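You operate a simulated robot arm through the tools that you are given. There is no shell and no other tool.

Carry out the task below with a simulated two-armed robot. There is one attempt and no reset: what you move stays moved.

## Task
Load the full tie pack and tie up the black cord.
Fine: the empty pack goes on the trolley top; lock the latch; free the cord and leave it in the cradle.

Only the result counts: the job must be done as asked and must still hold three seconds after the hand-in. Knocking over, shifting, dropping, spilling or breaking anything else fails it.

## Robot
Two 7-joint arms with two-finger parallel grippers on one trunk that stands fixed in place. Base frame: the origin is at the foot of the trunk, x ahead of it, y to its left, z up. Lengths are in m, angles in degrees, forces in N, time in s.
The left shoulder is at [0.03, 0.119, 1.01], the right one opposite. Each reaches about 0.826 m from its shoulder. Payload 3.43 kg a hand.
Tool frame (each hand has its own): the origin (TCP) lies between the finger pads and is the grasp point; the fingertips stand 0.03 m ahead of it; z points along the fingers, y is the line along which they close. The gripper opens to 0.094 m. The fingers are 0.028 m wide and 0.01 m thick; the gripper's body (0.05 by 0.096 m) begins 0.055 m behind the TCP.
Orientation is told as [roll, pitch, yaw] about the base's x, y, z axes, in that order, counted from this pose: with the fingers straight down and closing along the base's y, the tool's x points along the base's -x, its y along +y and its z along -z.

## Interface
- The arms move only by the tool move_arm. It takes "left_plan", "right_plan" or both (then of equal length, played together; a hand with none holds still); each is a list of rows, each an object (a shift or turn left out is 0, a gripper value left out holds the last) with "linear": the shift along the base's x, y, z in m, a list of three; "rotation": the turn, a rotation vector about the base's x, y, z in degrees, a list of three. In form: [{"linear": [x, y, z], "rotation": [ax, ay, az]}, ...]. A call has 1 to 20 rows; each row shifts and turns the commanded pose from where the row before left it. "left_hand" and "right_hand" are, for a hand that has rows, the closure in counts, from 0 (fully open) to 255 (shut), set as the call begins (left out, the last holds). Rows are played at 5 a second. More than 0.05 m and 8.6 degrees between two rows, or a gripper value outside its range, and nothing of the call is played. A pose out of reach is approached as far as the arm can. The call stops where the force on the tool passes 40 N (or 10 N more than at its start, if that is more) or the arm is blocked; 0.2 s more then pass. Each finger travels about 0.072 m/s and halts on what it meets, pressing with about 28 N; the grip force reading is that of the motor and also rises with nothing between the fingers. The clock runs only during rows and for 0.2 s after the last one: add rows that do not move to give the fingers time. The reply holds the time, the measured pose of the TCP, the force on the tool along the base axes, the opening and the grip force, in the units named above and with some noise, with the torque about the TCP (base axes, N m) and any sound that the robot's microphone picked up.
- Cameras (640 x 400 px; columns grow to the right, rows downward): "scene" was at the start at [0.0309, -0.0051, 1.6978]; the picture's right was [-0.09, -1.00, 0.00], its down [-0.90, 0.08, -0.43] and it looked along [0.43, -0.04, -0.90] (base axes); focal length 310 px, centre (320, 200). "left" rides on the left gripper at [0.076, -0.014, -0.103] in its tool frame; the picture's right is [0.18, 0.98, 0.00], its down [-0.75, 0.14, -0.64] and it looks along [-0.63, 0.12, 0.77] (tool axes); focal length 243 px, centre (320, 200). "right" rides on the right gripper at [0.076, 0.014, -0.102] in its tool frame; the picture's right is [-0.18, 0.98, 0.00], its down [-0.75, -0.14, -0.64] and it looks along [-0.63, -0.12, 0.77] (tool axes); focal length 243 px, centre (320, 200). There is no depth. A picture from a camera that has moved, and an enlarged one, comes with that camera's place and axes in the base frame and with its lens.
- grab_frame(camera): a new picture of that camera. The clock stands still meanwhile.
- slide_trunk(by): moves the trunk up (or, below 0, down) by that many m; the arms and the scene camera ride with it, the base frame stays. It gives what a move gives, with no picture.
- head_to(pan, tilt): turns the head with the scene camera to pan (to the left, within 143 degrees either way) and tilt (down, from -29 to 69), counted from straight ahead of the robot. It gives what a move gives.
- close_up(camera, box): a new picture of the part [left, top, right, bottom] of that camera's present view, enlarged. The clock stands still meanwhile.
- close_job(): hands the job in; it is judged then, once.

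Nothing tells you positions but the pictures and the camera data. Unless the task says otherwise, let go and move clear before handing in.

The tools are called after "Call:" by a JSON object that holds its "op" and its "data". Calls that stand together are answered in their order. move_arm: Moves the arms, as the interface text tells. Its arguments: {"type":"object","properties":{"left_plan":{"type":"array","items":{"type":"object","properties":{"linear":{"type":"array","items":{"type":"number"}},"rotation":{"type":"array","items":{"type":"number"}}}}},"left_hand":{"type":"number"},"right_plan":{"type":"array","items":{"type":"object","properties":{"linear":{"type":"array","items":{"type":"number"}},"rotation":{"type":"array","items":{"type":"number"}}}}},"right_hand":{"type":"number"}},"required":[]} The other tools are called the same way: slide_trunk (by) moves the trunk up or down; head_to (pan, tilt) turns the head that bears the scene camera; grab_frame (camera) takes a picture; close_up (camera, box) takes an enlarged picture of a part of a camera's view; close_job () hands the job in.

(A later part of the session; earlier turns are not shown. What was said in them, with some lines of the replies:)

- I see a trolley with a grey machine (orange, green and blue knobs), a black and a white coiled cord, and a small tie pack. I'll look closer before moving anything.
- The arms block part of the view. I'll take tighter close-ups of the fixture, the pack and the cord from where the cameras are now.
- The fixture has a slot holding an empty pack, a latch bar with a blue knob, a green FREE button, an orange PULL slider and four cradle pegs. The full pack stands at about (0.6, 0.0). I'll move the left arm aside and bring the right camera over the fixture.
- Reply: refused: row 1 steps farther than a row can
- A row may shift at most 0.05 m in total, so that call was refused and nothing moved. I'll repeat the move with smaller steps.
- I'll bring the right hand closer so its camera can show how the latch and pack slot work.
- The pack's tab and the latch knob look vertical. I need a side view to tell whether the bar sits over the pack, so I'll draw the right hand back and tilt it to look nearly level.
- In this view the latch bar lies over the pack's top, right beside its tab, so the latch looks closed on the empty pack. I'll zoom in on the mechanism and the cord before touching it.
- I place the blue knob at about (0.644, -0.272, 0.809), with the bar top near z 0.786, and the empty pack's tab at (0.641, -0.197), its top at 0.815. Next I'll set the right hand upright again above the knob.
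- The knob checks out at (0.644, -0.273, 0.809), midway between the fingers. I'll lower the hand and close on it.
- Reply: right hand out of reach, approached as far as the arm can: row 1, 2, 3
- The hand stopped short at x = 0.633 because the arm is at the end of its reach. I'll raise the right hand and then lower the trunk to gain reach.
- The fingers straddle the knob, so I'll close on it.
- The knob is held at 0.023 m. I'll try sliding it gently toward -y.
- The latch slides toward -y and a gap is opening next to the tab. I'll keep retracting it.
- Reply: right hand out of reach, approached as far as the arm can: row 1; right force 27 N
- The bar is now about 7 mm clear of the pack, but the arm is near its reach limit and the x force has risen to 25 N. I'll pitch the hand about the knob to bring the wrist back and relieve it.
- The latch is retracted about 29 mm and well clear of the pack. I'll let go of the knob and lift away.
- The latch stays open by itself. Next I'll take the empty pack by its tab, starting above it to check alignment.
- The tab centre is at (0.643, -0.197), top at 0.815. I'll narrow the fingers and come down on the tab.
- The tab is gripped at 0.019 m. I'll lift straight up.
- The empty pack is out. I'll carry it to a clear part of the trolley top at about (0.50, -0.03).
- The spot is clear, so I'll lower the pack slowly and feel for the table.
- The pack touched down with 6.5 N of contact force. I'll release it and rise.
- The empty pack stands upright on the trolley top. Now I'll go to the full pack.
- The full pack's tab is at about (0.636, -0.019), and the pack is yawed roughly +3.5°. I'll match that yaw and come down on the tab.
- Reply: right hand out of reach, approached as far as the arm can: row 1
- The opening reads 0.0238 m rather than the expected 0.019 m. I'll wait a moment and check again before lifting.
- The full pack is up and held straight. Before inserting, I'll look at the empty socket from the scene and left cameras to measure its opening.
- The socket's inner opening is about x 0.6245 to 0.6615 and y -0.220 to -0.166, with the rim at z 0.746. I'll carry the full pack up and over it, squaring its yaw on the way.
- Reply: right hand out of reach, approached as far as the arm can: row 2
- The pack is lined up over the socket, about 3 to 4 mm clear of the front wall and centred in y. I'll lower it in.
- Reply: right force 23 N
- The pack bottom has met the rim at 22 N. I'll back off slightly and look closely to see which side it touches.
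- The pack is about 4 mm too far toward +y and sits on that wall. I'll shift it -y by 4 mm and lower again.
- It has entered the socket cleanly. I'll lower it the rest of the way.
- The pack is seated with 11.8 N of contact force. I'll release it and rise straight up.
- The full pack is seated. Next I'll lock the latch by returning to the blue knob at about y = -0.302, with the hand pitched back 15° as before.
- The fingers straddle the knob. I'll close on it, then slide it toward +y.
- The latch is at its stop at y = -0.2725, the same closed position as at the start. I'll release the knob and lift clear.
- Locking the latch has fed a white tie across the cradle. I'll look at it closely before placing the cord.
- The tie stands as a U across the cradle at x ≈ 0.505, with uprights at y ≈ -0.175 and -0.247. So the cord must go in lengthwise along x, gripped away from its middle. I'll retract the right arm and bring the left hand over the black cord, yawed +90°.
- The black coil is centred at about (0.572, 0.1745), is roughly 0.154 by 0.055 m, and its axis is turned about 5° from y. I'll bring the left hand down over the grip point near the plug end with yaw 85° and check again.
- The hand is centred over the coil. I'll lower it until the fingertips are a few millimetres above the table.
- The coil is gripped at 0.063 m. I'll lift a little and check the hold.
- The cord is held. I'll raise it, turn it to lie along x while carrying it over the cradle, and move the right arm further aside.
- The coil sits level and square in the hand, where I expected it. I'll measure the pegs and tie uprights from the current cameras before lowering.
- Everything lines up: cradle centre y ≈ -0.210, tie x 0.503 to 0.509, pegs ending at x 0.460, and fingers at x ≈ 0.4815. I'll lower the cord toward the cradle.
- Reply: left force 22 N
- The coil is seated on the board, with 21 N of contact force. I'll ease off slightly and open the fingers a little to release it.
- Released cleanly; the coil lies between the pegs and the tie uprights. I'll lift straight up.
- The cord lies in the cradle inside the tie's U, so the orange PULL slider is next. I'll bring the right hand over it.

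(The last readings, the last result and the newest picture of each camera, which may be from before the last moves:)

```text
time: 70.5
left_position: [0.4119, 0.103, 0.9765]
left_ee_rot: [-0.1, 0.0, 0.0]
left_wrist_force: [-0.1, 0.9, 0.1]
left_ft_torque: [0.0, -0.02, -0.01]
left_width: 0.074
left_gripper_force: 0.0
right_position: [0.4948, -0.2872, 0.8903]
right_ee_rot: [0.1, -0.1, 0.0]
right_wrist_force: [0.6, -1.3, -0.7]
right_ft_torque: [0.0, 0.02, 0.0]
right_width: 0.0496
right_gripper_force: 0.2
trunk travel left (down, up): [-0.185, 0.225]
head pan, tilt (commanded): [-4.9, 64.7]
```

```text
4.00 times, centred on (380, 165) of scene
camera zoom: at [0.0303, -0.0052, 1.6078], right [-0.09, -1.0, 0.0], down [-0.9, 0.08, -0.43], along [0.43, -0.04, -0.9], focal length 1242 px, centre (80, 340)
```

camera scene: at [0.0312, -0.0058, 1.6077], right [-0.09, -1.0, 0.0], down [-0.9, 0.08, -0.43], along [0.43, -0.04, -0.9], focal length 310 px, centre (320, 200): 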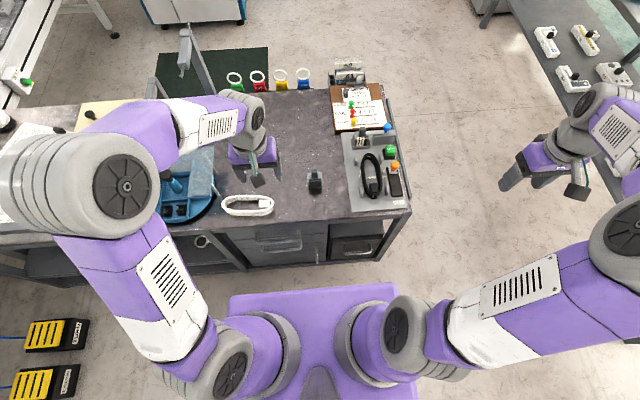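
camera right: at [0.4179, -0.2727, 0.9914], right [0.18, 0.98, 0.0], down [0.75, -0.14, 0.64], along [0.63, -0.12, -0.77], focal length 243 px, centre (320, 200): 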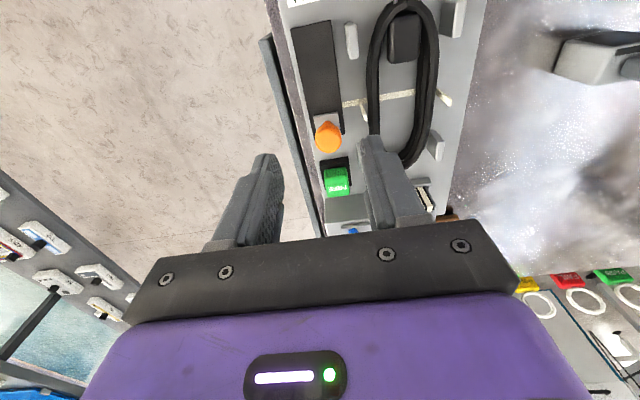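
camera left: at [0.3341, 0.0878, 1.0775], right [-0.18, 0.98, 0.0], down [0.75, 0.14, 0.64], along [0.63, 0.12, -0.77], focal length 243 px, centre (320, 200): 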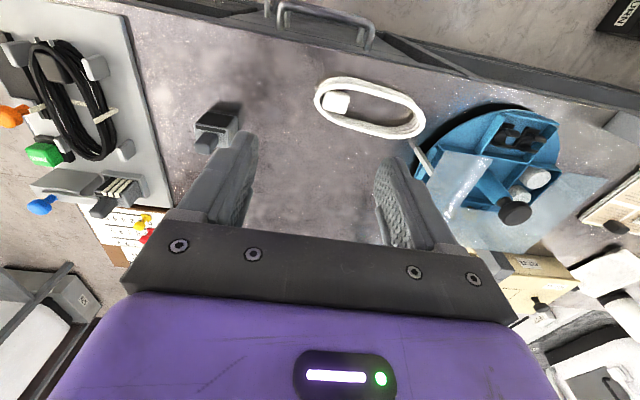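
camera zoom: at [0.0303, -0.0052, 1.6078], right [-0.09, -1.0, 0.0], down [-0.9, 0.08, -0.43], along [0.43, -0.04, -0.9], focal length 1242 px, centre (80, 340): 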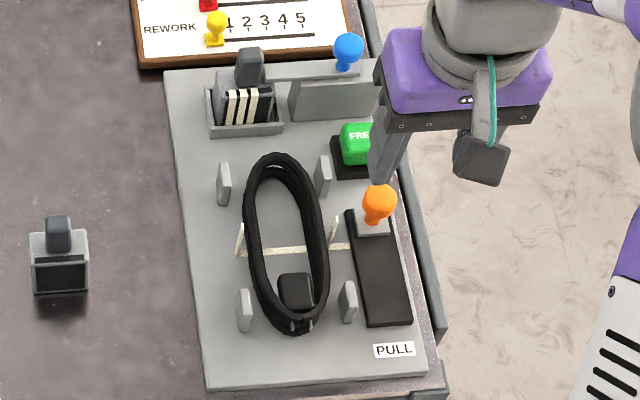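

The orange knob is at about (0.525, -0.283, 0.770). I'll move over it with a narrow opening and come down.

Call:
{"op": "move_arm", "data": {"right_plan": [{"linear": [0.03, 0.0042, -0.02]}, {"linear": [0, 0, -0.03]}, {"linear": [0, 0, -0.02]}, {"linear": [0, 0, 0]}], "right_hand": 155}}

Call:
{"op": "close_up", "data": {"camera": "right", "box": [230, 60, 430, 230]}}

Call:
{"op": "close_up", "data": {"camera": "left", "box": [0, 20, 150, 220]}}

```text
time: 71.5
left_position: [0.412, 0.1027, 0.9759]
left_ee_rot: [-0.1, -0.1, 0.1]
left_wrist_force: [0.0, -0.2, 0.6]
left_ft_torque: [0.02, 0.04, -0.01]
left_width: 0.0739
left_gripper_force: 0.1
right_position: [0.5228, -0.2801, 0.8208]
right_ee_rot: [0.0, 0.0, 0.1]
right_wrist_force: [0.5, 0.1, 0.0]
right_ft_torque: [0.01, 0.02, 0.0]
right_width: 0.0365
right_gripper_force: 0.1
trunk travel left (down, up): [-0.185, 0.225]
head pan, tilt (commanded): [-4.9, 64.7]
```

```text
2.35 times, centred on (330, 145) of right
camera zoom: at [0.4454, -0.2656, 0.9232], right [0.18, 0.98, 0.0], down [0.75, -0.14, 0.64], along [0.63, -0.12, -0.77], focal length 571 px, centre (296, 329)
```

zoom: 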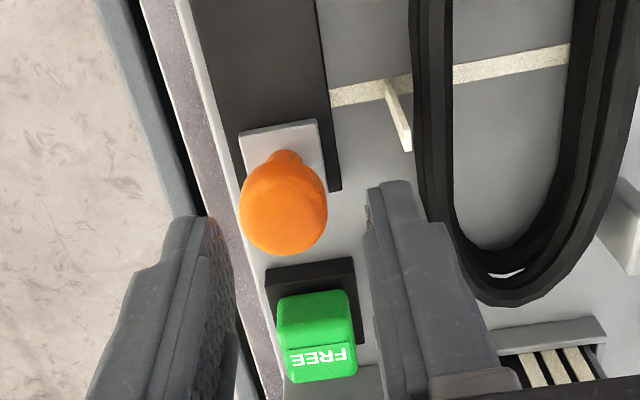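

```text
2.00 times, centred on (75, 120) of left
camera zoom: at [0.3339, 0.0878, 1.0776], right [-0.18, 0.98, 0.0], down [0.75, 0.14, 0.64], along [0.63, 0.12, -0.77], focal length 485 px, centre (810, 360)
```

zoom: 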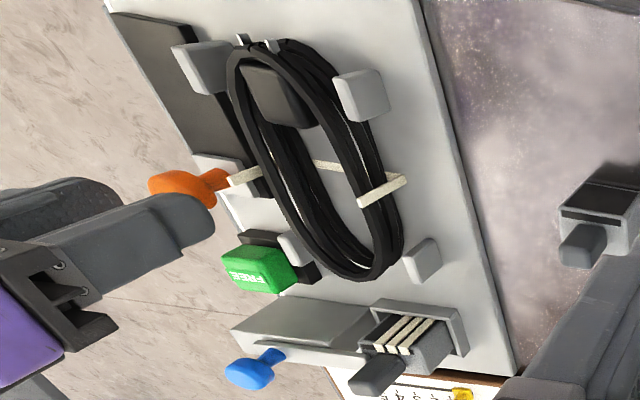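

Call:
{"op": "move_arm", "data": {"right_plan": [{"linear": [0.001, -0.0035, -0.015]}, {"linear": [0, 0, -0.012]}, {"linear": [0, 0, -0.006]}, {"linear": [0, 0, 0]}]}}

Call:
{"op": "close_up", "data": {"camera": "right", "box": [230, 60, 430, 230]}}

Call:
{"op": "close_up", "data": {"camera": "left", "box": [0, 60, 120, 160]}}

```text
time: 72.5
left_position: [0.412, 0.1033, 0.9752]
left_ee_rot: [0.0, 0.0, 0.0]
left_wrist_force: [-0.1, 0.6, 0.9]
left_ft_torque: [0.02, -0.04, 0.0]
left_width: 0.0742
left_gripper_force: 0.1
right_position: [0.5247, -0.2828, 0.7877]
right_ee_rot: [0.0, -0.1, -0.1]
right_wrist_force: [-0.1, 0.0, 0.3]
right_ft_torque: [-0.03, 0.0, -0.02]
right_width: 0.037
right_gripper_force: 0.2
trunk travel left (down, up): [-0.185, 0.225]
head pan, tilt (commanded): [-4.9, 64.7]
```

```text
2.35 times, centred on (330, 145) of right
camera zoom: at [0.4481, -0.2687, 0.8901], right [0.18, 0.98, 0.0], down [0.75, -0.14, 0.64], along [0.63, -0.12, -0.77], focal length 571 px, centre (296, 329)
```

zoom: 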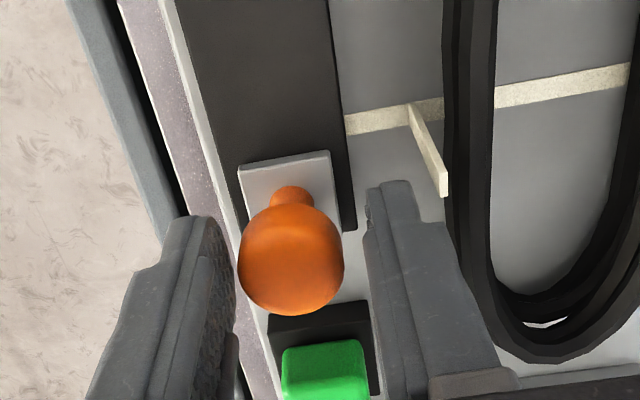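

```text
4.00 times, centred on (60, 110) of left
camera zoom: at [0.3341, 0.0878, 1.0776], right [-0.18, 0.98, 0.0], down [0.75, 0.14, 0.64], along [0.63, 0.12, -0.77], focal length 970 px, centre (1360, 560)
```

zoom: 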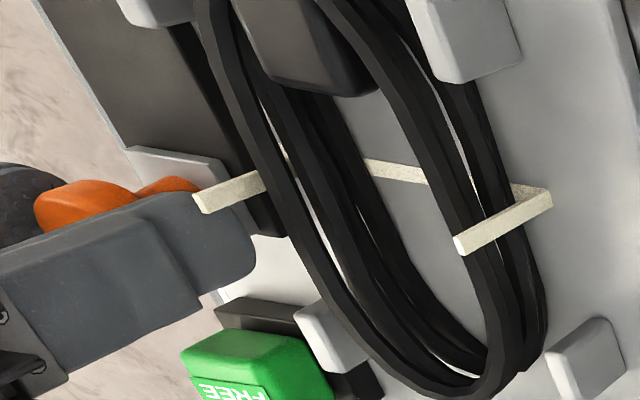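

Call:
{"op": "move_arm", "data": {"right_plan": [{"linear": [0, -0.001, 0]}, {"linear": [0, 0, 0]}, {"linear": [0, 0, 0]}], "right_hand": 230}}

Call:
{"op": "close_up", "data": {"camera": "right", "box": [230, 60, 430, 230]}}

```text
time: 73.2
left_position: [0.4132, 0.104, 0.9754]
left_ee_rot: [0.0, 0.1, 0.0]
left_wrist_force: [1.2, 0.1, -0.5]
left_ft_torque: [-0.02, 0.0, 0.02]
left_width: 0.0741
left_gripper_force: 0.1
right_position: [0.5255, -0.2842, 0.789]
right_ee_rot: [0.0, 0.0, 0.0]
right_wrist_force: [-0.2, -0.4, -3.9]
right_ft_torque: [-0.05, -0.37, 0.02]
right_width: 0.0247
right_gripper_force: 44.8
trunk travel left (down, up): [-0.185, 0.225]
head pan, tilt (commanded): [-4.9, 64.7]
```

```text
2.35 times, centred on (330, 145) of right
camera zoom: at [0.4479, -0.2701, 0.8901], right [0.18, 0.98, 0.0], down [0.75, -0.14, 0.64], along [0.63, -0.12, -0.77], focal length 571 px, centre (296, 329)
```

zoom: 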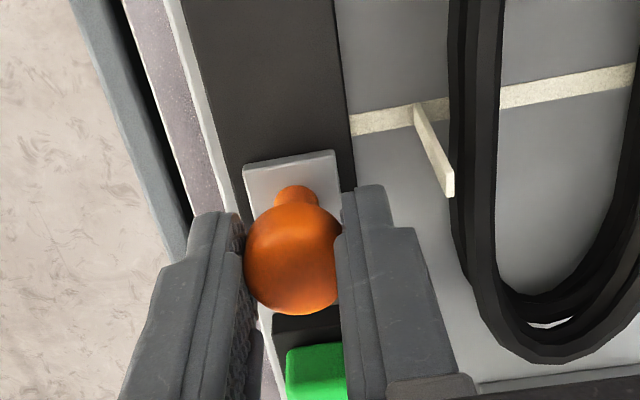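

The knob is gripped, so I'll start pulling gently toward -x.

Call:
{"op": "move_arm", "data": {"right_plan": [{"linear": [-0.004, 0, 0]}, {"linear": [-0.004, 0, 0]}, {"linear": [-0.004, 0, 0]}, {"linear": [0, 0, 0]}]}}

Call:
{"op": "close_up", "data": {"camera": "right", "box": [230, 40, 430, 230]}}

```text
time: 74.2
left_position: [0.4133, 0.1025, 0.9736]
left_ee_rot: [-0.1, 0.2, 0.0]
left_wrist_force: [0.4, -0.3, 0.1]
left_ft_torque: [0.05, 0.02, 0.0]
left_width: 0.0741
left_gripper_force: 0.0
right_position: [0.5135, -0.2839, 0.788]
right_ee_rot: [0.0, 0.2, 0.1]
right_wrist_force: [1.3, 0.8, -18.0]
right_ft_torque: [0.03, -0.74, -0.05]
right_width: 0.0246
right_gripper_force: 45.1
trunk travel left (down, up): [-0.185, 0.225]
head pan, tilt (commanded): [-4.9, 64.7]
```

```text
2.11 times, centred on (330, 135) of right
camera zoom: at [0.4356, -0.2703, 0.8904], right [0.18, 0.98, 0.0], down [0.76, -0.14, 0.64], along [0.63, -0.12, -0.77], focal length 511 px, centre (299, 337)
```

zoom: 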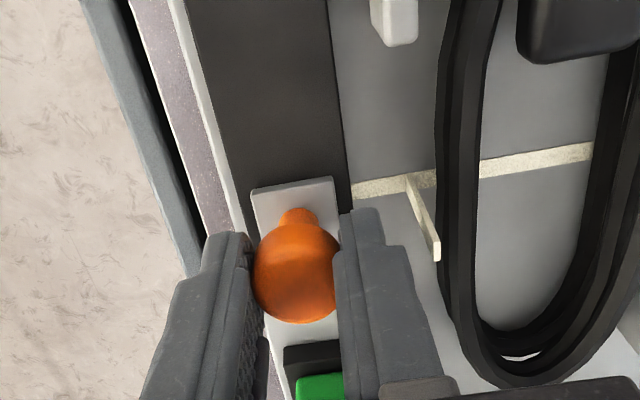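

Call:
{"op": "move_arm", "data": {"right_plan": [{"linear": [-0.004, 0, -0.0015]}, {"linear": [-0.005, 0, 0]}, {"linear": [-0.005, 0, 0]}, {"linear": [-0.005, 0, 0]}, {"linear": [0, 0, 0]}]}}

Call:
{"op": "close_up", "data": {"camera": "right", "box": [230, 40, 430, 230]}}

Call:
{"op": "close_up", "data": {"camera": "scene", "box": [340, 115, 420, 215]}}

```text
time: 75.5
left_position: [0.4126, 0.1044, 0.976]
left_ee_rot: [0.0, 0.0, 0.1]
left_wrist_force: [0.0, 0.7, 0.0]
left_ft_torque: [-0.03, 0.01, 0.01]
left_width: 0.0741
left_gripper_force: 0.0
right_position: [0.4932, -0.2848, 0.7896]
right_ee_rot: [0.1, -0.1, 0.0]
right_wrist_force: [0.7, 8.6, -1.1]
right_ft_torque: [0.2, 0.69, 0.01]
right_width: 0.0246
right_gripper_force: 44.8
trunk travel left (down, up): [-0.185, 0.225]
head pan, tilt (commanded): [-4.9, 64.7]
```

```text
2.11 times, centred on (330, 135) of right
camera zoom: at [0.4169, -0.2702, 0.8901], right [0.18, 0.98, 0.0], down [0.75, -0.14, 0.64], along [0.63, -0.12, -0.77], focal length 511 px, centre (299, 337)
```

zoom: 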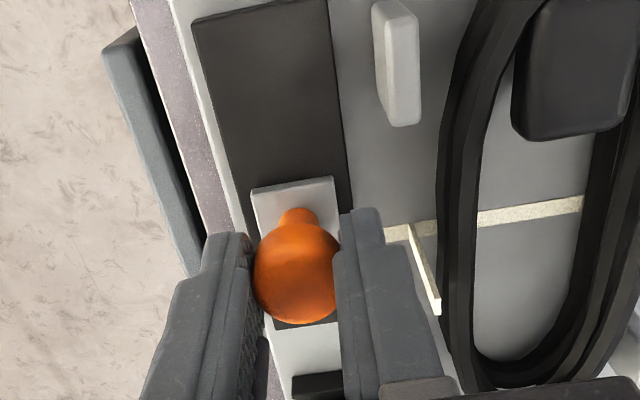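

```text
4.00 times, centred on (380, 165) of scene
camera zoom: at [0.0313, -0.0041, 1.6078], right [-0.09, -1.0, 0.0], down [-0.9, 0.08, -0.43], along [0.43, -0.04, -0.9], focal length 1242 px, centre (80, 340)
```

zoom: 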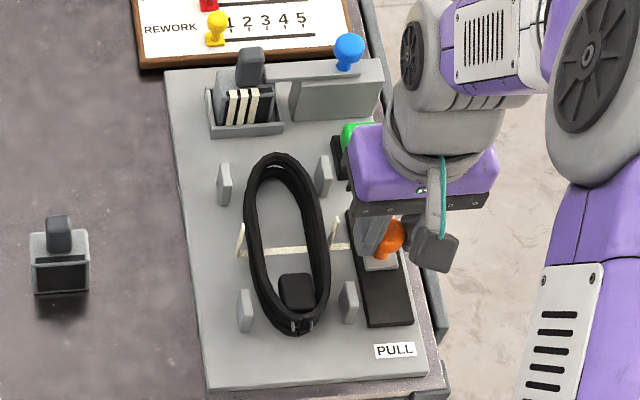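

Call:
{"op": "move_arm", "data": {"right_plan": [{"linear": [-0.005, 0.001, 0]}, {"linear": [-0.005, 0, 0]}, {"linear": [-0.005, 0, 0]}, {"linear": [-0.005, 0, 0]}, {"linear": [0, 0, 0]}]}}

Call:
{"op": "close_up", "data": {"camera": "right", "box": [230, 40, 430, 230]}}

Call:
{"op": "close_up", "data": {"camera": "scene", "box": [340, 115, 420, 215]}}

```text
time: 76.7
left_position: [0.4111, 0.1038, 0.9757]
left_ee_rot: [0.0, 0.0, 0.0]
left_wrist_force: [-0.5, 0.5, 0.2]
left_ft_torque: [0.0, 0.03, 0.0]
left_width: 0.074
left_gripper_force: 0.1
right_position: [0.4728, -0.2838, 0.7887]
right_ee_rot: [-0.2, -0.1, 0.1]
right_wrist_force: [1.9, 0.7, 11.8]
right_ft_torque: [-0.02, -0.36, -0.02]
right_width: 0.0245
right_gripper_force: 44.5
trunk travel left (down, up): [-0.185, 0.225]
head pan, tilt (commanded): [-4.9, 64.7]
```

```text
2.11 times, centred on (330, 135) of right
camera zoom: at [0.3959, -0.2699, 0.8899], right [0.18, 0.98, 0.0], down [0.75, -0.14, 0.65], along [0.63, -0.12, -0.76], focal length 511 px, centre (299, 337)
```

zoom: 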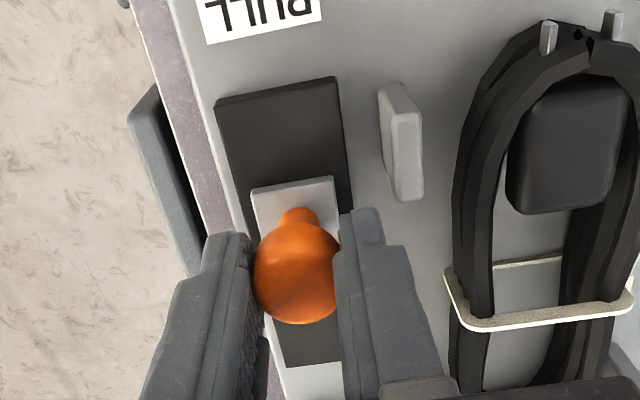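

```text
4.00 times, centred on (380, 165) of scene
camera zoom: at [0.0301, -0.0044, 1.6078], right [-0.09, -1.0, 0.0], down [-0.9, 0.08, -0.43], along [0.43, -0.04, -0.9], focal length 1242 px, centre (80, 340)
```

zoom: 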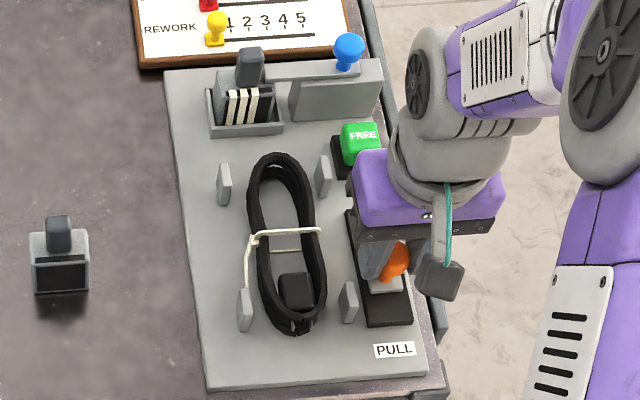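

The tie has closed around the coil. I'll look closely to see whether it is fully tightened before pulling further.

Call:
{"op": "close_up", "data": {"camera": "scene", "box": [360, 155, 410, 200]}}

Call:
{"op": "close_up", "data": {"camera": "left", "box": [0, 20, 120, 140]}}

Call:
{"op": "close_up", "data": {"camera": "right", "box": [380, 90, 500, 220]}}

```text
8.89 times, centred on (385, 178) of scene
camera zoom: at [0.0301, -0.0044, 1.6078], right [-0.09, -1.0, 0.0], down [-0.9, 0.08, -0.43], along [0.43, -0.04, -0.9], focal length 2759 px, centre (-258, 400)
```

zoom: 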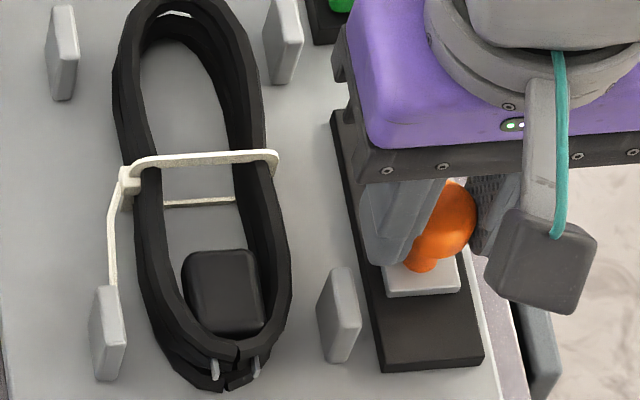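

```text
3.33 times, centred on (60, 80) of left
camera zoom: at [0.3336, 0.0882, 1.0777], right [-0.18, 0.98, 0.0], down [0.75, 0.14, 0.64], along [0.63, 0.12, -0.77], focal length 809 px, centre (1187, 600)
```

zoom: 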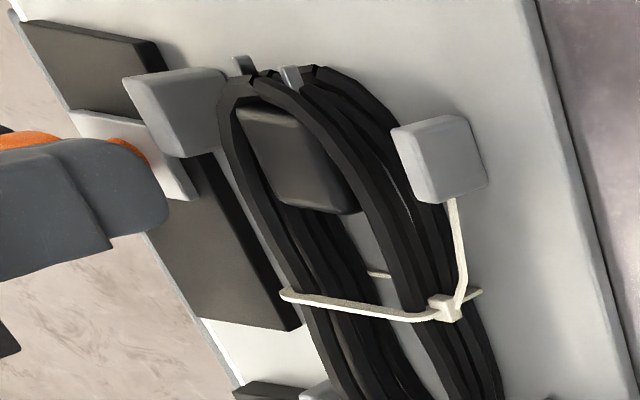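

```text
3.08 times, centred on (440, 155) of right
camera zoom: at [0.3959, -0.2699, 0.8899], right [0.18, 0.98, 0.0], down [0.75, -0.14, 0.65], along [0.63, -0.12, -0.76], focal length 746 px, centre (-49, 338)
```

zoom: 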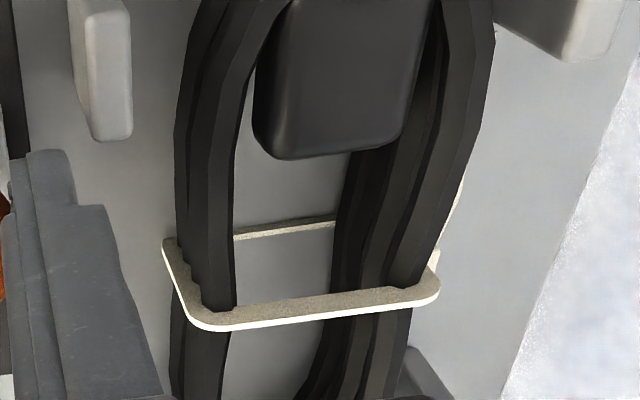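

Call:
{"op": "move_arm", "data": {"right_plan": [{"linear": [-0.003, 0, 0.001]}, {"linear": [-0.003, 0, 0]}, {"linear": [-0.003, 0, 0]}, {"linear": [0, 0, 0]}]}}

Call:
{"op": "close_up", "data": {"camera": "scene", "box": [360, 155, 410, 200]}}

Call:
{"op": "close_up", "data": {"camera": "right", "box": [230, 20, 500, 220]}}

```text
time: 77.7
left_position: [0.4136, 0.1034, 0.976]
left_ee_rot: [0.1, -0.1, -0.1]
left_wrist_force: [-0.5, -0.3, -1.0]
left_ft_torque: [-0.04, 0.01, -0.01]
left_width: 0.074
left_gripper_force: 0.0
right_position: [0.4655, -0.284, 0.7892]
right_ee_rot: [-0.2, -0.2, 0.0]
right_wrist_force: [11.6, -1.8, 10.0]
right_ft_torque: [-0.02, 0.42, 0.04]
right_width: 0.0247
right_gripper_force: 45.1
trunk travel left (down, up): [-0.185, 0.225]
head pan, tilt (commanded): [-4.9, 64.7]
```

```text
8.89 times, centred on (385, 178) of scene
camera zoom: at [0.0315, -0.0048, 1.6078], right [-0.09, -1.0, 0.0], down [-0.9, 0.08, -0.43], along [0.43, -0.04, -0.9], focal length 2759 px, centre (-258, 400)
```

zoom: 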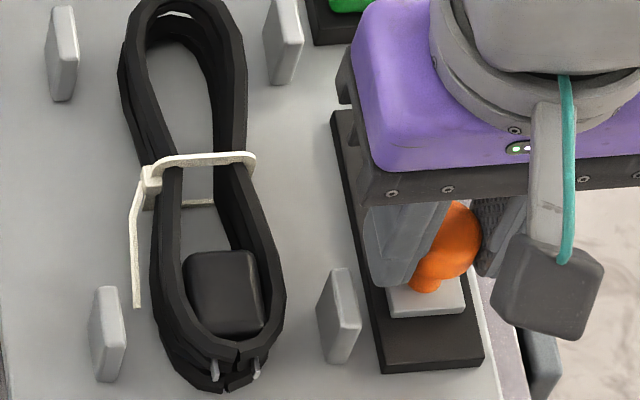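

```text
2.00 times, centred on (365, 120) of right
camera zoom: at [0.3881, -0.27, 0.8899], right [0.18, 0.98, 0.0], down [0.75, -0.14, 0.64], along [0.63, -0.12, -0.76], focal length 485 px, centre (230, 360)
```

zoom: 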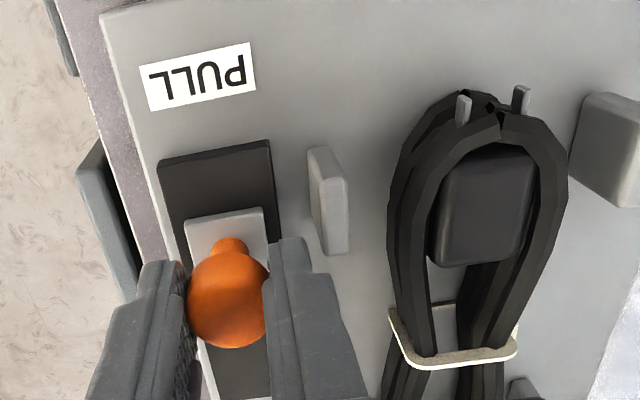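

The tie cinches further as I pull, and resistance has risen to about 12 N. I'll go on in small steps, watching the force and the coil.

Call:
{"op": "move_arm", "data": {"right_plan": [{"linear": [-0.002, 0, -0.001]}, {"linear": [-0.002, 0, 0]}, {"linear": [0, 0, 0]}]}}

Call:
{"op": "close_up", "data": {"camera": "scene", "box": [360, 155, 410, 200]}}

Call:
{"op": "close_up", "data": {"camera": "right", "box": [230, 20, 500, 220]}}

```text
time: 78.5
left_position: [0.4128, 0.1029, 0.9751]
left_ee_rot: [0.1, 0.1, -0.1]
left_wrist_force: [0.4, 0.2, -0.5]
left_ft_torque: [-0.02, 0.01, 0.05]
left_width: 0.0741
left_gripper_force: 0.1
right_position: [0.4643, -0.284, 0.7891]
right_ee_rot: [-0.1, -0.6, 0.0]
right_wrist_force: [24.3, -0.4, 7.7]
right_ft_torque: [-0.03, -0.15, 0.03]
right_width: 0.0249
right_gripper_force: 45.2
trunk travel left (down, up): [-0.185, 0.225]
head pan, tilt (commanded): [-4.9, 64.7]
```

```text
8.89 times, centred on (385, 178) of scene
camera zoom: at [0.0332, -0.0049, 1.6077], right [-0.09, -1.0, 0.0], down [-0.9, 0.08, -0.43], along [0.42, -0.04, -0.9], focal length 2759 px, centre (-258, 400)
```

zoom: 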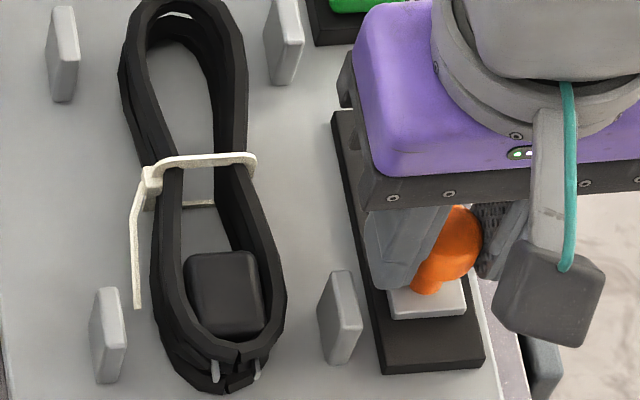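

```text
2.00 times, centred on (365, 120) of right
camera zoom: at [0.3869, -0.27, 0.8893], right [0.18, 0.98, 0.0], down [0.75, -0.14, 0.65], along [0.64, -0.12, -0.76], focal length 485 px, centre (230, 360)
```

zoom: 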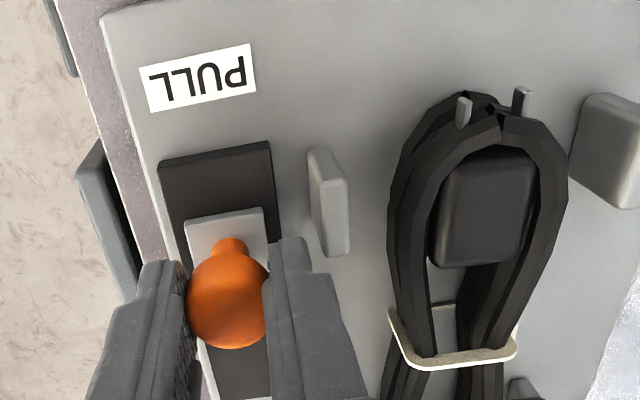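

The slider is at its hard stop: the force doubled with no movement and the coil waist is cinched. I'll relieve the load, let go of the knob and look.

Call:
{"op": "move_arm", "data": {"right_plan": [{"linear": [0.003, 0, 0]}, {"linear": [0, 0, 0]}]}}

Call:
{"op": "move_arm", "data": {"right_plan": [{"linear": [0, 0, 0]}, {"linear": [0, 0, 0]}, {"linear": [0, 0, 0.01]}, {"linear": [0, 0, 0.03]}, {"linear": [0, 0, 0.04]}, {"linear": [0, 0, 0]}], "right_hand": 155}}

Call:
{"op": "grab_frame", "data": {"camera": "right"}}

Call:
{"op": "close_up", "data": {"camera": "scene", "box": [340, 115, 420, 215]}}

```text
time: 79.0
left_position: [0.4112, 0.1028, 0.9756]
left_ee_rot: [-0.1, 0.0, 0.0]
left_wrist_force: [0.0, -0.5, -1.2]
left_ft_torque: [0.02, -0.05, 0.0]
left_width: 0.0741
left_gripper_force: 0.1
right_position: [0.4647, -0.2845, 0.7889]
right_ee_rot: [0.0, -0.3, -0.1]
right_wrist_force: [14.0, -2.7, 8.8]
right_ft_torque: [-0.03, -0.99, -0.03]
right_width: 0.0242
right_gripper_force: 45.2
trunk travel left (down, up): [-0.185, 0.225]
head pan, tilt (commanded): [-4.9, 64.7]
```

```text
time: 80.5
left_position: [0.4129, 0.1035, 0.9745]
left_ee_rot: [-0.1, 0.0, 0.1]
left_wrist_force: [0.4, -0.2, -0.3]
left_ft_torque: [0.0, 0.01, -0.01]
left_width: 0.0741
left_gripper_force: 0.1
right_position: [0.4667, -0.2813, 0.8675]
right_ee_rot: [0.0, 0.0, -0.1]
right_wrist_force: [0.1, 0.0, -0.4]
right_ft_torque: [-0.02, -0.02, 0.02]
right_width: 0.0366
right_gripper_force: 0.0
trunk travel left (down, up): [-0.185, 0.225]
head pan, tilt (commanded): [-4.9, 64.7]
```

```text
taken
camera right: at [0.3889, -0.2677, 0.9686], right [0.18, 0.98, 0.0], down [0.75, -0.14, 0.64], along [0.63, -0.12, -0.77], focal length 243 px, centre (320, 200)
```

right: 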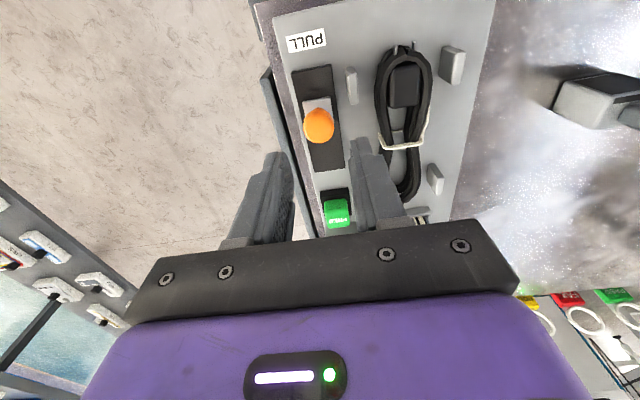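

```text
4.00 times, centred on (380, 165) of scene
camera zoom: at [0.0313, -0.0053, 1.6077], right [-0.09, -1.0, 0.0], down [-0.9, 0.08, -0.43], along [0.43, -0.04, -0.9], focal length 1242 px, centre (80, 340)
```

zoom: 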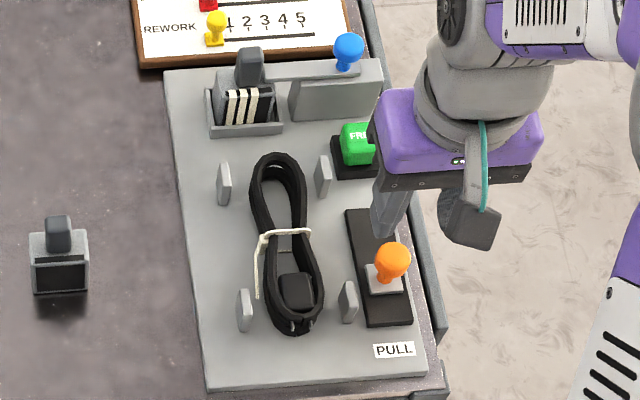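

The slider stays pulled and the coil stays cinched. Next is the green FREE button at about (0.595, -0.284); I'll close the gripper and move above it to measure.

Call:
{"op": "move_arm", "data": {"right_plan": [{"linear": [0.04, 0, 0.01]}, {"linear": [0.04, -0.001, 0.005]}, {"linear": [0.035, -0.001, 0]}, {"linear": [0, 0, 0]}], "right_hand": 255}}

Call:
{"op": "close_up", "data": {"camera": "right", "box": [230, 40, 430, 200]}}

Call:
{"op": "close_up", "data": {"camera": "scene", "box": [340, 115, 420, 215]}}

Call:
{"op": "close_up", "data": {"camera": "left", "box": [0, 20, 150, 220]}}

```text
time: 81.5
left_position: [0.4114, 0.1034, 0.9755]
left_ee_rot: [0.0, 0.0, 0.0]
left_wrist_force: [0.8, -0.2, -0.3]
left_ft_torque: [0.02, -0.06, -0.03]
left_width: 0.074
left_gripper_force: 0.0
right_position: [0.5791, -0.2875, 0.8846]
right_ee_rot: [0.0, -0.1, 0.1]
right_wrist_force: [-0.7, -0.3, 1.3]
right_ft_torque: [0.0, 0.0, -0.04]
right_width: 0.0002
right_gripper_force: 28.3
trunk travel left (down, up): [-0.185, 0.225]
head pan, tilt (commanded): [-4.9, 64.7]
```

```text
2.50 times, centred on (330, 120) of right
camera zoom: at [0.5023, -0.2738, 0.9859], right [0.18, 0.98, 0.0], down [0.75, -0.14, 0.64], along [0.63, -0.12, -0.77], focal length 606 px, centre (295, 400)
```

zoom: 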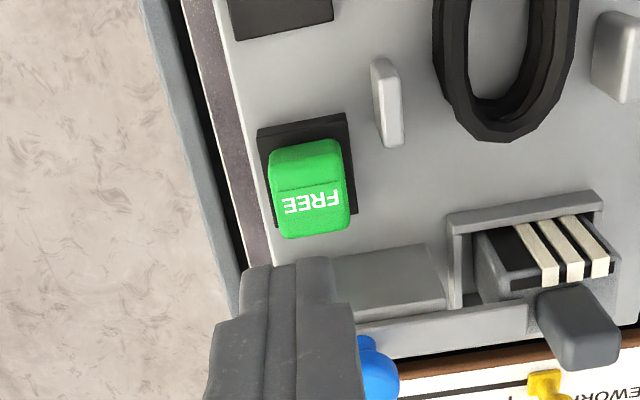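

```text
4.00 times, centred on (380, 165) of scene
camera zoom: at [0.0302, -0.005, 1.6078], right [-0.09, -1.0, 0.0], down [-0.9, 0.08, -0.43], along [0.43, -0.04, -0.9], focal length 1242 px, centre (80, 340)
```

zoom: 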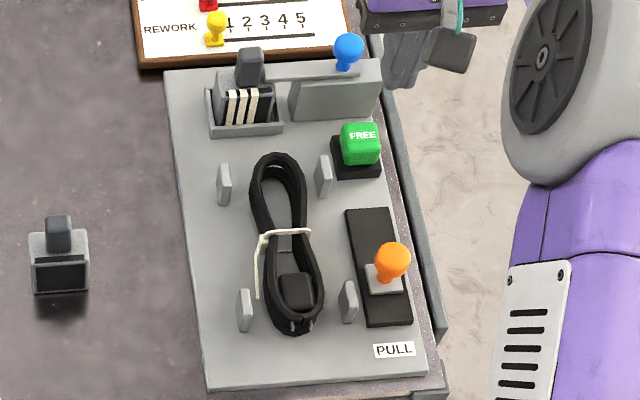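

```text
2.00 times, centred on (75, 120) of left
camera zoom: at [0.3337, 0.0878, 1.0777], right [-0.18, 0.98, 0.0], down [0.75, 0.14, 0.64], along [0.63, 0.12, -0.77], focal length 485 px, centre (810, 360)
```

zoom: 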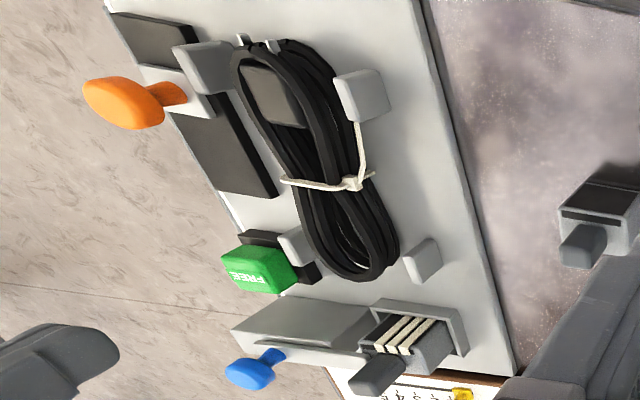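

The FREE button top is at about (0.592, -0.283, 0.767). I'll come down over it with closed fingers.

Call:
{"op": "move_arm", "data": {"right_plan": [{"linear": [0.013, 0.0045, -0.02]}, {"linear": [0, 0, -0.03]}, {"linear": [0, 0, -0.02]}, {"linear": [0, 0, 0]}]}}

Call:
{"op": "close_up", "data": {"camera": "right", "box": [230, 60, 430, 220]}}

Call:
{"op": "close_up", "data": {"camera": "scene", "box": [350, 110, 420, 160]}}

```text
time: 82.5
left_position: [0.4133, 0.1024, 0.976]
left_ee_rot: [0.1, 0.0, -0.1]
left_wrist_force: [-0.6, -0.5, 0.3]
left_ft_torque: [0.02, 0.01, -0.03]
left_width: 0.0738
left_gripper_force: 0.2
right_position: [0.5908, -0.2814, 0.8126]
right_ee_rot: [0.0, 0.1, 0.0]
right_wrist_force: [-0.7, -0.4, 0.3]
right_ft_torque: [-0.01, 0.01, -0.03]
right_width: 0.0
right_gripper_force: 28.0
trunk travel left (down, up): [-0.185, 0.225]
head pan, tilt (commanded): [-4.9, 64.7]
```

```text
2.50 times, centred on (330, 140) of right
camera zoom: at [0.5133, -0.2675, 0.9138], right [0.18, 0.98, 0.0], down [0.75, -0.14, 0.64], along [0.63, -0.12, -0.77], focal length 606 px, centre (295, 350)
```

zoom: 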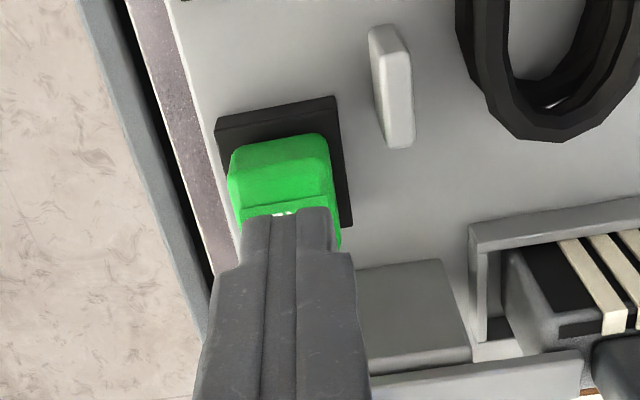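

```text
8.00 times, centred on (385, 135) of scene
camera zoom: at [0.0307, -0.0051, 1.6078], right [-0.09, -1.0, 0.0], down [-0.9, 0.08, -0.43], along [0.43, -0.04, -0.9], focal length 2483 px, centre (-200, 720)
```

zoom: 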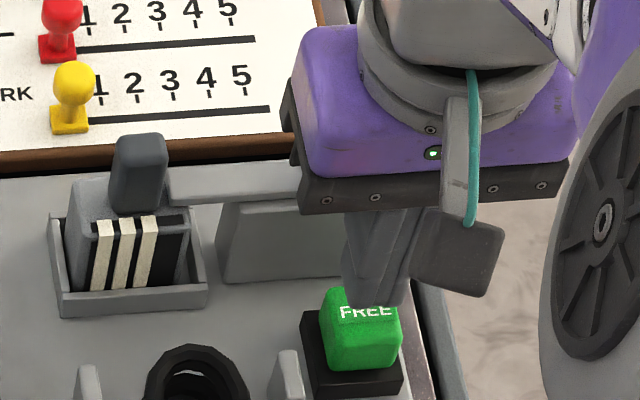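

Call:
{"op": "move_arm", "data": {"right_plan": [{"linear": [-0.001, -0.001, -0.006]}, {"linear": [0, 0, -0.006]}, {"linear": [0, 0, -0.003]}, {"linear": [0, 0, 0]}]}}

Call:
{"op": "close_up", "data": {"camera": "right", "box": [230, 60, 430, 220]}}

```text
time: 83.5
left_position: [0.4122, 0.1028, 0.9763]
left_ee_rot: [0.0, 0.1, 0.0]
left_wrist_force: [-0.2, 0.5, 0.8]
left_ft_torque: [-0.01, -0.03, 0.0]
left_width: 0.074
left_gripper_force: 0.0
right_position: [0.5908, -0.2823, 0.7966]
right_ee_rot: [0.0, 0.0, 0.1]
right_wrist_force: [0.4, 1.0, -0.5]
right_ft_torque: [-0.01, 0.0, 0.02]
right_width: 0.0002
right_gripper_force: 28.5
trunk travel left (down, up): [-0.185, 0.225]
head pan, tilt (commanded): [-4.9, 64.7]
```

```text
2.50 times, centred on (330, 140) of right
camera zoom: at [0.5127, -0.2683, 0.8986], right [0.18, 0.98, 0.0], down [0.75, -0.14, 0.64], along [0.63, -0.12, -0.77], focal length 606 px, centre (295, 350)
```

zoom: 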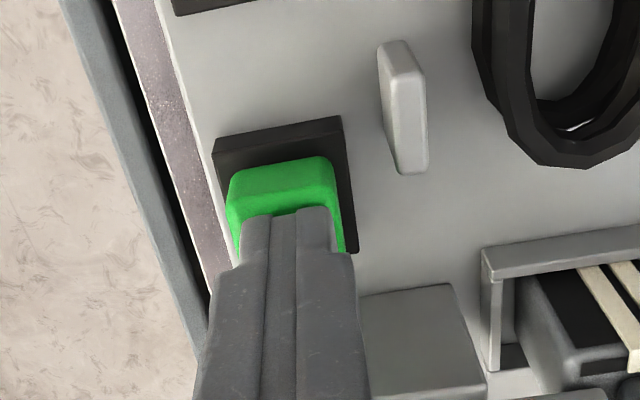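

Call:
{"op": "move_arm", "data": {"right_plan": [{"linear": [0, 0, -0.002]}, {"linear": [0, 0, -0.002]}, {"linear": [0, 0, 0]}]}}

Call:
{"op": "close_up", "data": {"camera": "scene", "box": [350, 110, 420, 210]}}

```text
time: 84.2
left_position: [0.4119, 0.1028, 0.975]
left_ee_rot: [0.0, 0.0, 0.0]
left_wrist_force: [0.1, 0.2, -0.8]
left_ft_torque: [0.0, -0.01, 0.02]
left_width: 0.0741
left_gripper_force: 0.2
right_position: [0.5894, -0.2829, 0.7939]
right_ee_rot: [0.0, 0.0, -0.1]
right_wrist_force: [-0.7, 1.3, 2.1]
right_ft_torque: [0.01, 0.02, -0.01]
right_width: 0.0001
right_gripper_force: 28.5
trunk travel left (down, up): [-0.185, 0.225]
head pan, tilt (commanded): [-4.9, 64.7]
```

```text
4.00 times, centred on (385, 160) of scene
camera zoom: at [0.0307, -0.0049, 1.6078], right [-0.09, -1.0, 0.0], down [-0.9, 0.08, -0.43], along [0.43, -0.04, -0.9], focal length 1242 px, centre (60, 360)
```

zoom: 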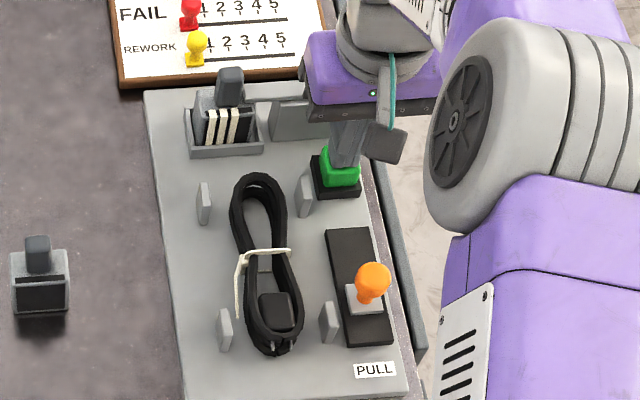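

Call:
{"op": "move_arm", "data": {"right_plan": [{"linear": [0, 0, -0.002]}, {"linear": [0, 0, -0.002]}, {"linear": [0, 0, 0]}]}}

Call:
{"op": "close_up", "data": {"camera": "scene", "box": [350, 110, 420, 210]}}

```text
time: 85.0
left_position: [0.4124, 0.1037, 0.9768]
left_ee_rot: [0.0, 0.0, 0.0]
left_wrist_force: [0.4, 0.2, 1.1]
left_ft_torque: [-0.02, -0.01, 0.03]
left_width: 0.074
left_gripper_force: 0.0
right_position: [0.5896, -0.284, 0.7909]
right_ee_rot: [-0.2, -0.1, 0.1]
right_wrist_force: [0.6, -2.4, 1.9]
right_ft_torque: [-0.05, 0.04, 0.0]
right_width: 0.0001
right_gripper_force: 28.2
trunk travel left (down, up): [-0.185, 0.225]
head pan, tilt (commanded): [-4.9, 64.7]
heard: click
```

```text
4.00 times, centred on (385, 160) of scene
camera zoom: at [0.0306, -0.0052, 1.6078], right [-0.09, -1.0, 0.0], down [-0.9, 0.08, -0.43], along [0.43, -0.04, -0.9], focal length 1242 px, centre (60, 360)
```

zoom: 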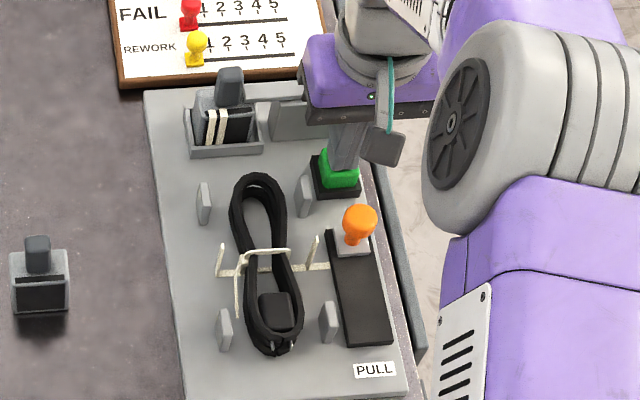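

A click: the slider sprang back, the coil keeps its own tie, and a fresh tie has fed from the pack. I'll lift straight off the button and move clear.

Call:
{"op": "move_arm", "data": {"right_plan": [{"linear": [0, 0, 0.01]}, {"linear": [0, 0, 0.03]}, {"linear": [0, 0, 0.04]}, {"linear": [0, -0.02, 0.04]}, {"linear": [-0.03, -0.03, 0.02]}, {"linear": [-0.035, -0.03, 0.01]}, {"linear": [-0.035, -0.03, 0.01]}, {"linear": [-0.035, -0.03, 0.01]}, {"linear": [0, 0, 0]}]}}

Call:
{"op": "grab_frame", "data": {"camera": "scene"}}

Call:
{"op": "close_up", "data": {"camera": "scene", "box": [340, 115, 420, 215]}}

Call:
{"op": "close_up", "data": {"camera": "left", "box": [0, 20, 150, 220]}}

Call:
{"op": "grab_frame", "data": {"camera": "right"}}

```text
time: 87.0
left_position: [0.4123, 0.103, 0.976]
left_ee_rot: [0.1, 0.0, -0.1]
left_wrist_force: [-0.2, 0.4, -1.0]
left_ft_torque: [-0.01, 0.04, 0.01]
left_width: 0.074
left_gripper_force: 0.1
right_position: [0.4549, -0.4204, 0.9599]
right_ee_rot: [0.0, -0.1, -0.1]
right_wrist_force: [-0.1, 0.8, -0.1]
right_ft_torque: [-0.01, 0.01, 0.0]
right_width: 0.0
right_gripper_force: 27.4
trunk travel left (down, up): [-0.185, 0.225]
head pan, tilt (commanded): [-4.9, 64.7]
```

```text
taken
camera scene: at [0.0314, -0.0048, 1.6077], right [-0.09, -1.0, 0.0], down [-0.9, 0.08, -0.43], along [0.43, -0.04, -0.9], focal length 310 px, centre (320, 200)
```

scene: 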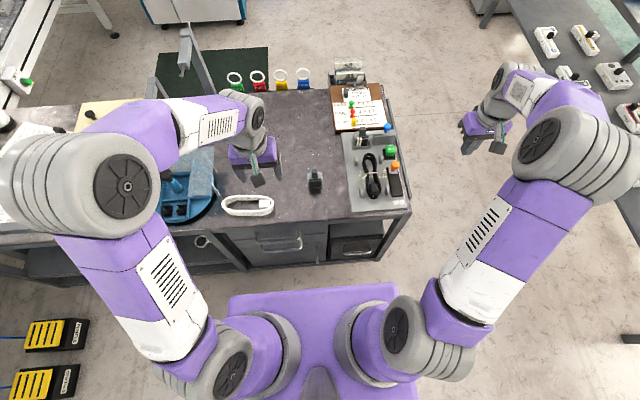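

```text
4.00 times, centred on (380, 165) of scene
camera zoom: at [0.0314, -0.0048, 1.6077], right [-0.09, -1.0, 0.0], down [-0.9, 0.08, -0.43], along [0.43, -0.04, -0.9], focal length 1242 px, centre (80, 340)
```

zoom: 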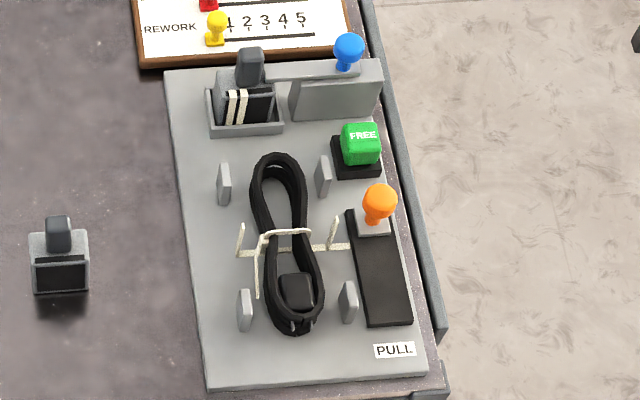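

```text
2.00 times, centred on (75, 120) of left
camera zoom: at [0.3345, 0.088, 1.0774], right [-0.18, 0.98, 0.0], down [0.75, 0.14, 0.64], along [0.63, 0.12, -0.77], focal length 485 px, centre (810, 360)
```

zoom: 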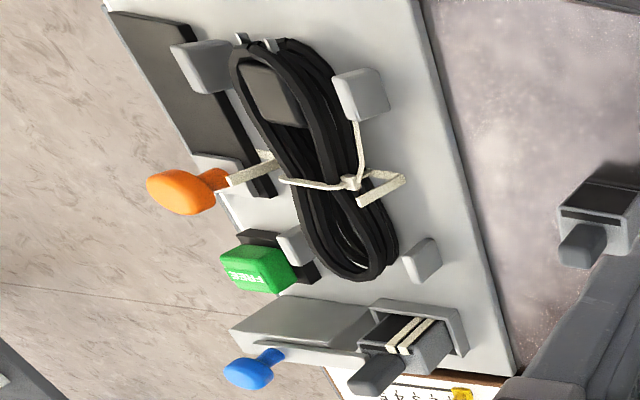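

```text
taken
camera right: at [0.3783, -0.4056, 1.0614], right [0.18, 0.98, 0.0], down [0.75, -0.14, 0.64], along [0.63, -0.12, -0.77], focal length 243 px, centre (320, 200)
```

right: 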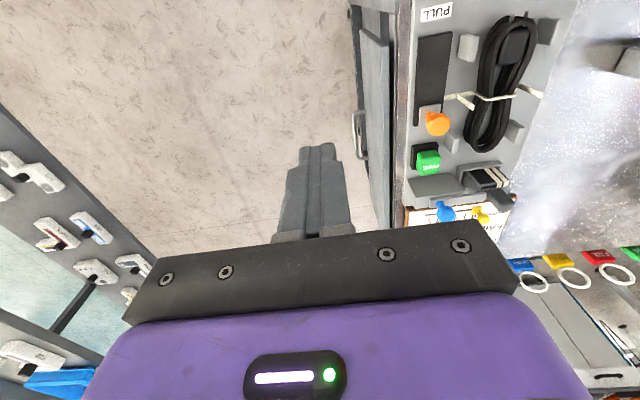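

Call:
{"op": "close_up", "data": {"camera": "scene", "box": [355, 150, 410, 205]}}

Call:
{"op": "close_up", "data": {"camera": "right", "box": [400, 100, 540, 230]}}

Call:
{"op": "grab_frame", "data": {"camera": "left"}}

```text
7.27 times, centred on (382, 178) of scene
camera zoom: at [0.0314, -0.0048, 1.6077], right [-0.09, -1.0, 0.0], down [-0.9, 0.08, -0.43], along [0.43, -0.04, -0.9], focal length 2258 px, centre (-134, 364)
```

zoom: 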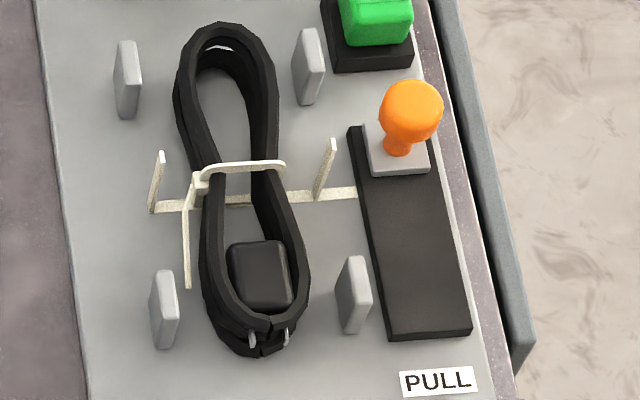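

```text
3.08 times, centred on (470, 165) of right
camera zoom: at [0.3783, -0.4056, 1.0614], right [0.18, 0.98, 0.0], down [0.75, -0.14, 0.64], along [0.63, -0.12, -0.77], focal length 746 px, centre (-142, 308)
```

zoom: 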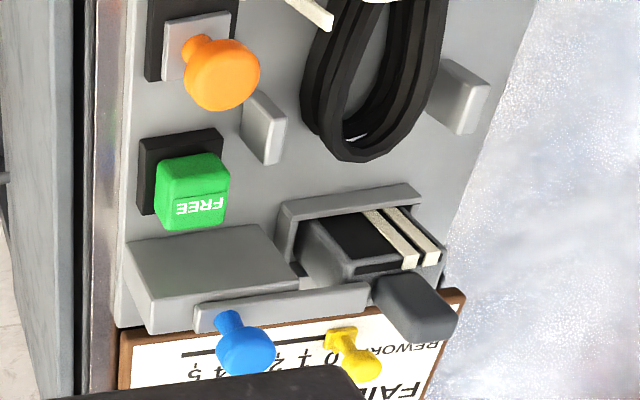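

```text
taken
camera left: at [0.3345, 0.088, 1.0774], right [-0.18, 0.98, 0.0], down [0.75, 0.14, 0.64], along [0.63, 0.12, -0.77], focal length 243 px, centre (320, 200)
```

left: 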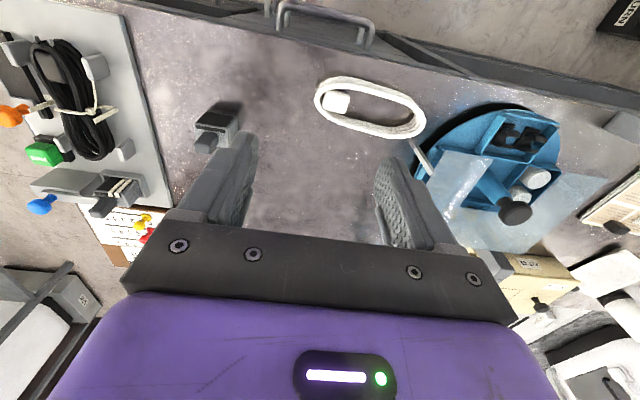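

The final views show the result asked for:
- **Cord:** the black cord is tied and lies free in the cradle.
- **Pack and latch:** the loaded pack is seated with the latch closed over it.
- **Empty pack:** it stands on the trolley top.
- **Surroundings:** nothing else looks disturbed, and both hands are clear.

I'm handing the job in.

Call:
{"op": "close_job", "data": {}}

```text
The job is handed in.
```

The job is handed in. The full pack is loaded and the black cord is tied.

- **Empty pack:** it stands upright on the trolley top at about (0.50, -0.03).
- **Full pack:** it is seated in the socket. One tie went round the cord and the machine has fed the next one, so two are left in the pack.
- **Latch:** it is pushed home to its stop, at the same position it had at the start.
- **Cord:** I pulled the orange slider to its stop, which cinched the tie, then pressed FREE and heard a click. The slider returned, and the tied cord lies in the cradle. The newly fed tie also stands open in the cradle, under the cord.

On the first try at seating it, the full pack landed on the socket's side wall at about 22 N. I backed off, shifted it 4 mm, and it then went in cleanly. In the last pictures the white cord, the kit card and everything else looked undisturbed, and both hands were clear.
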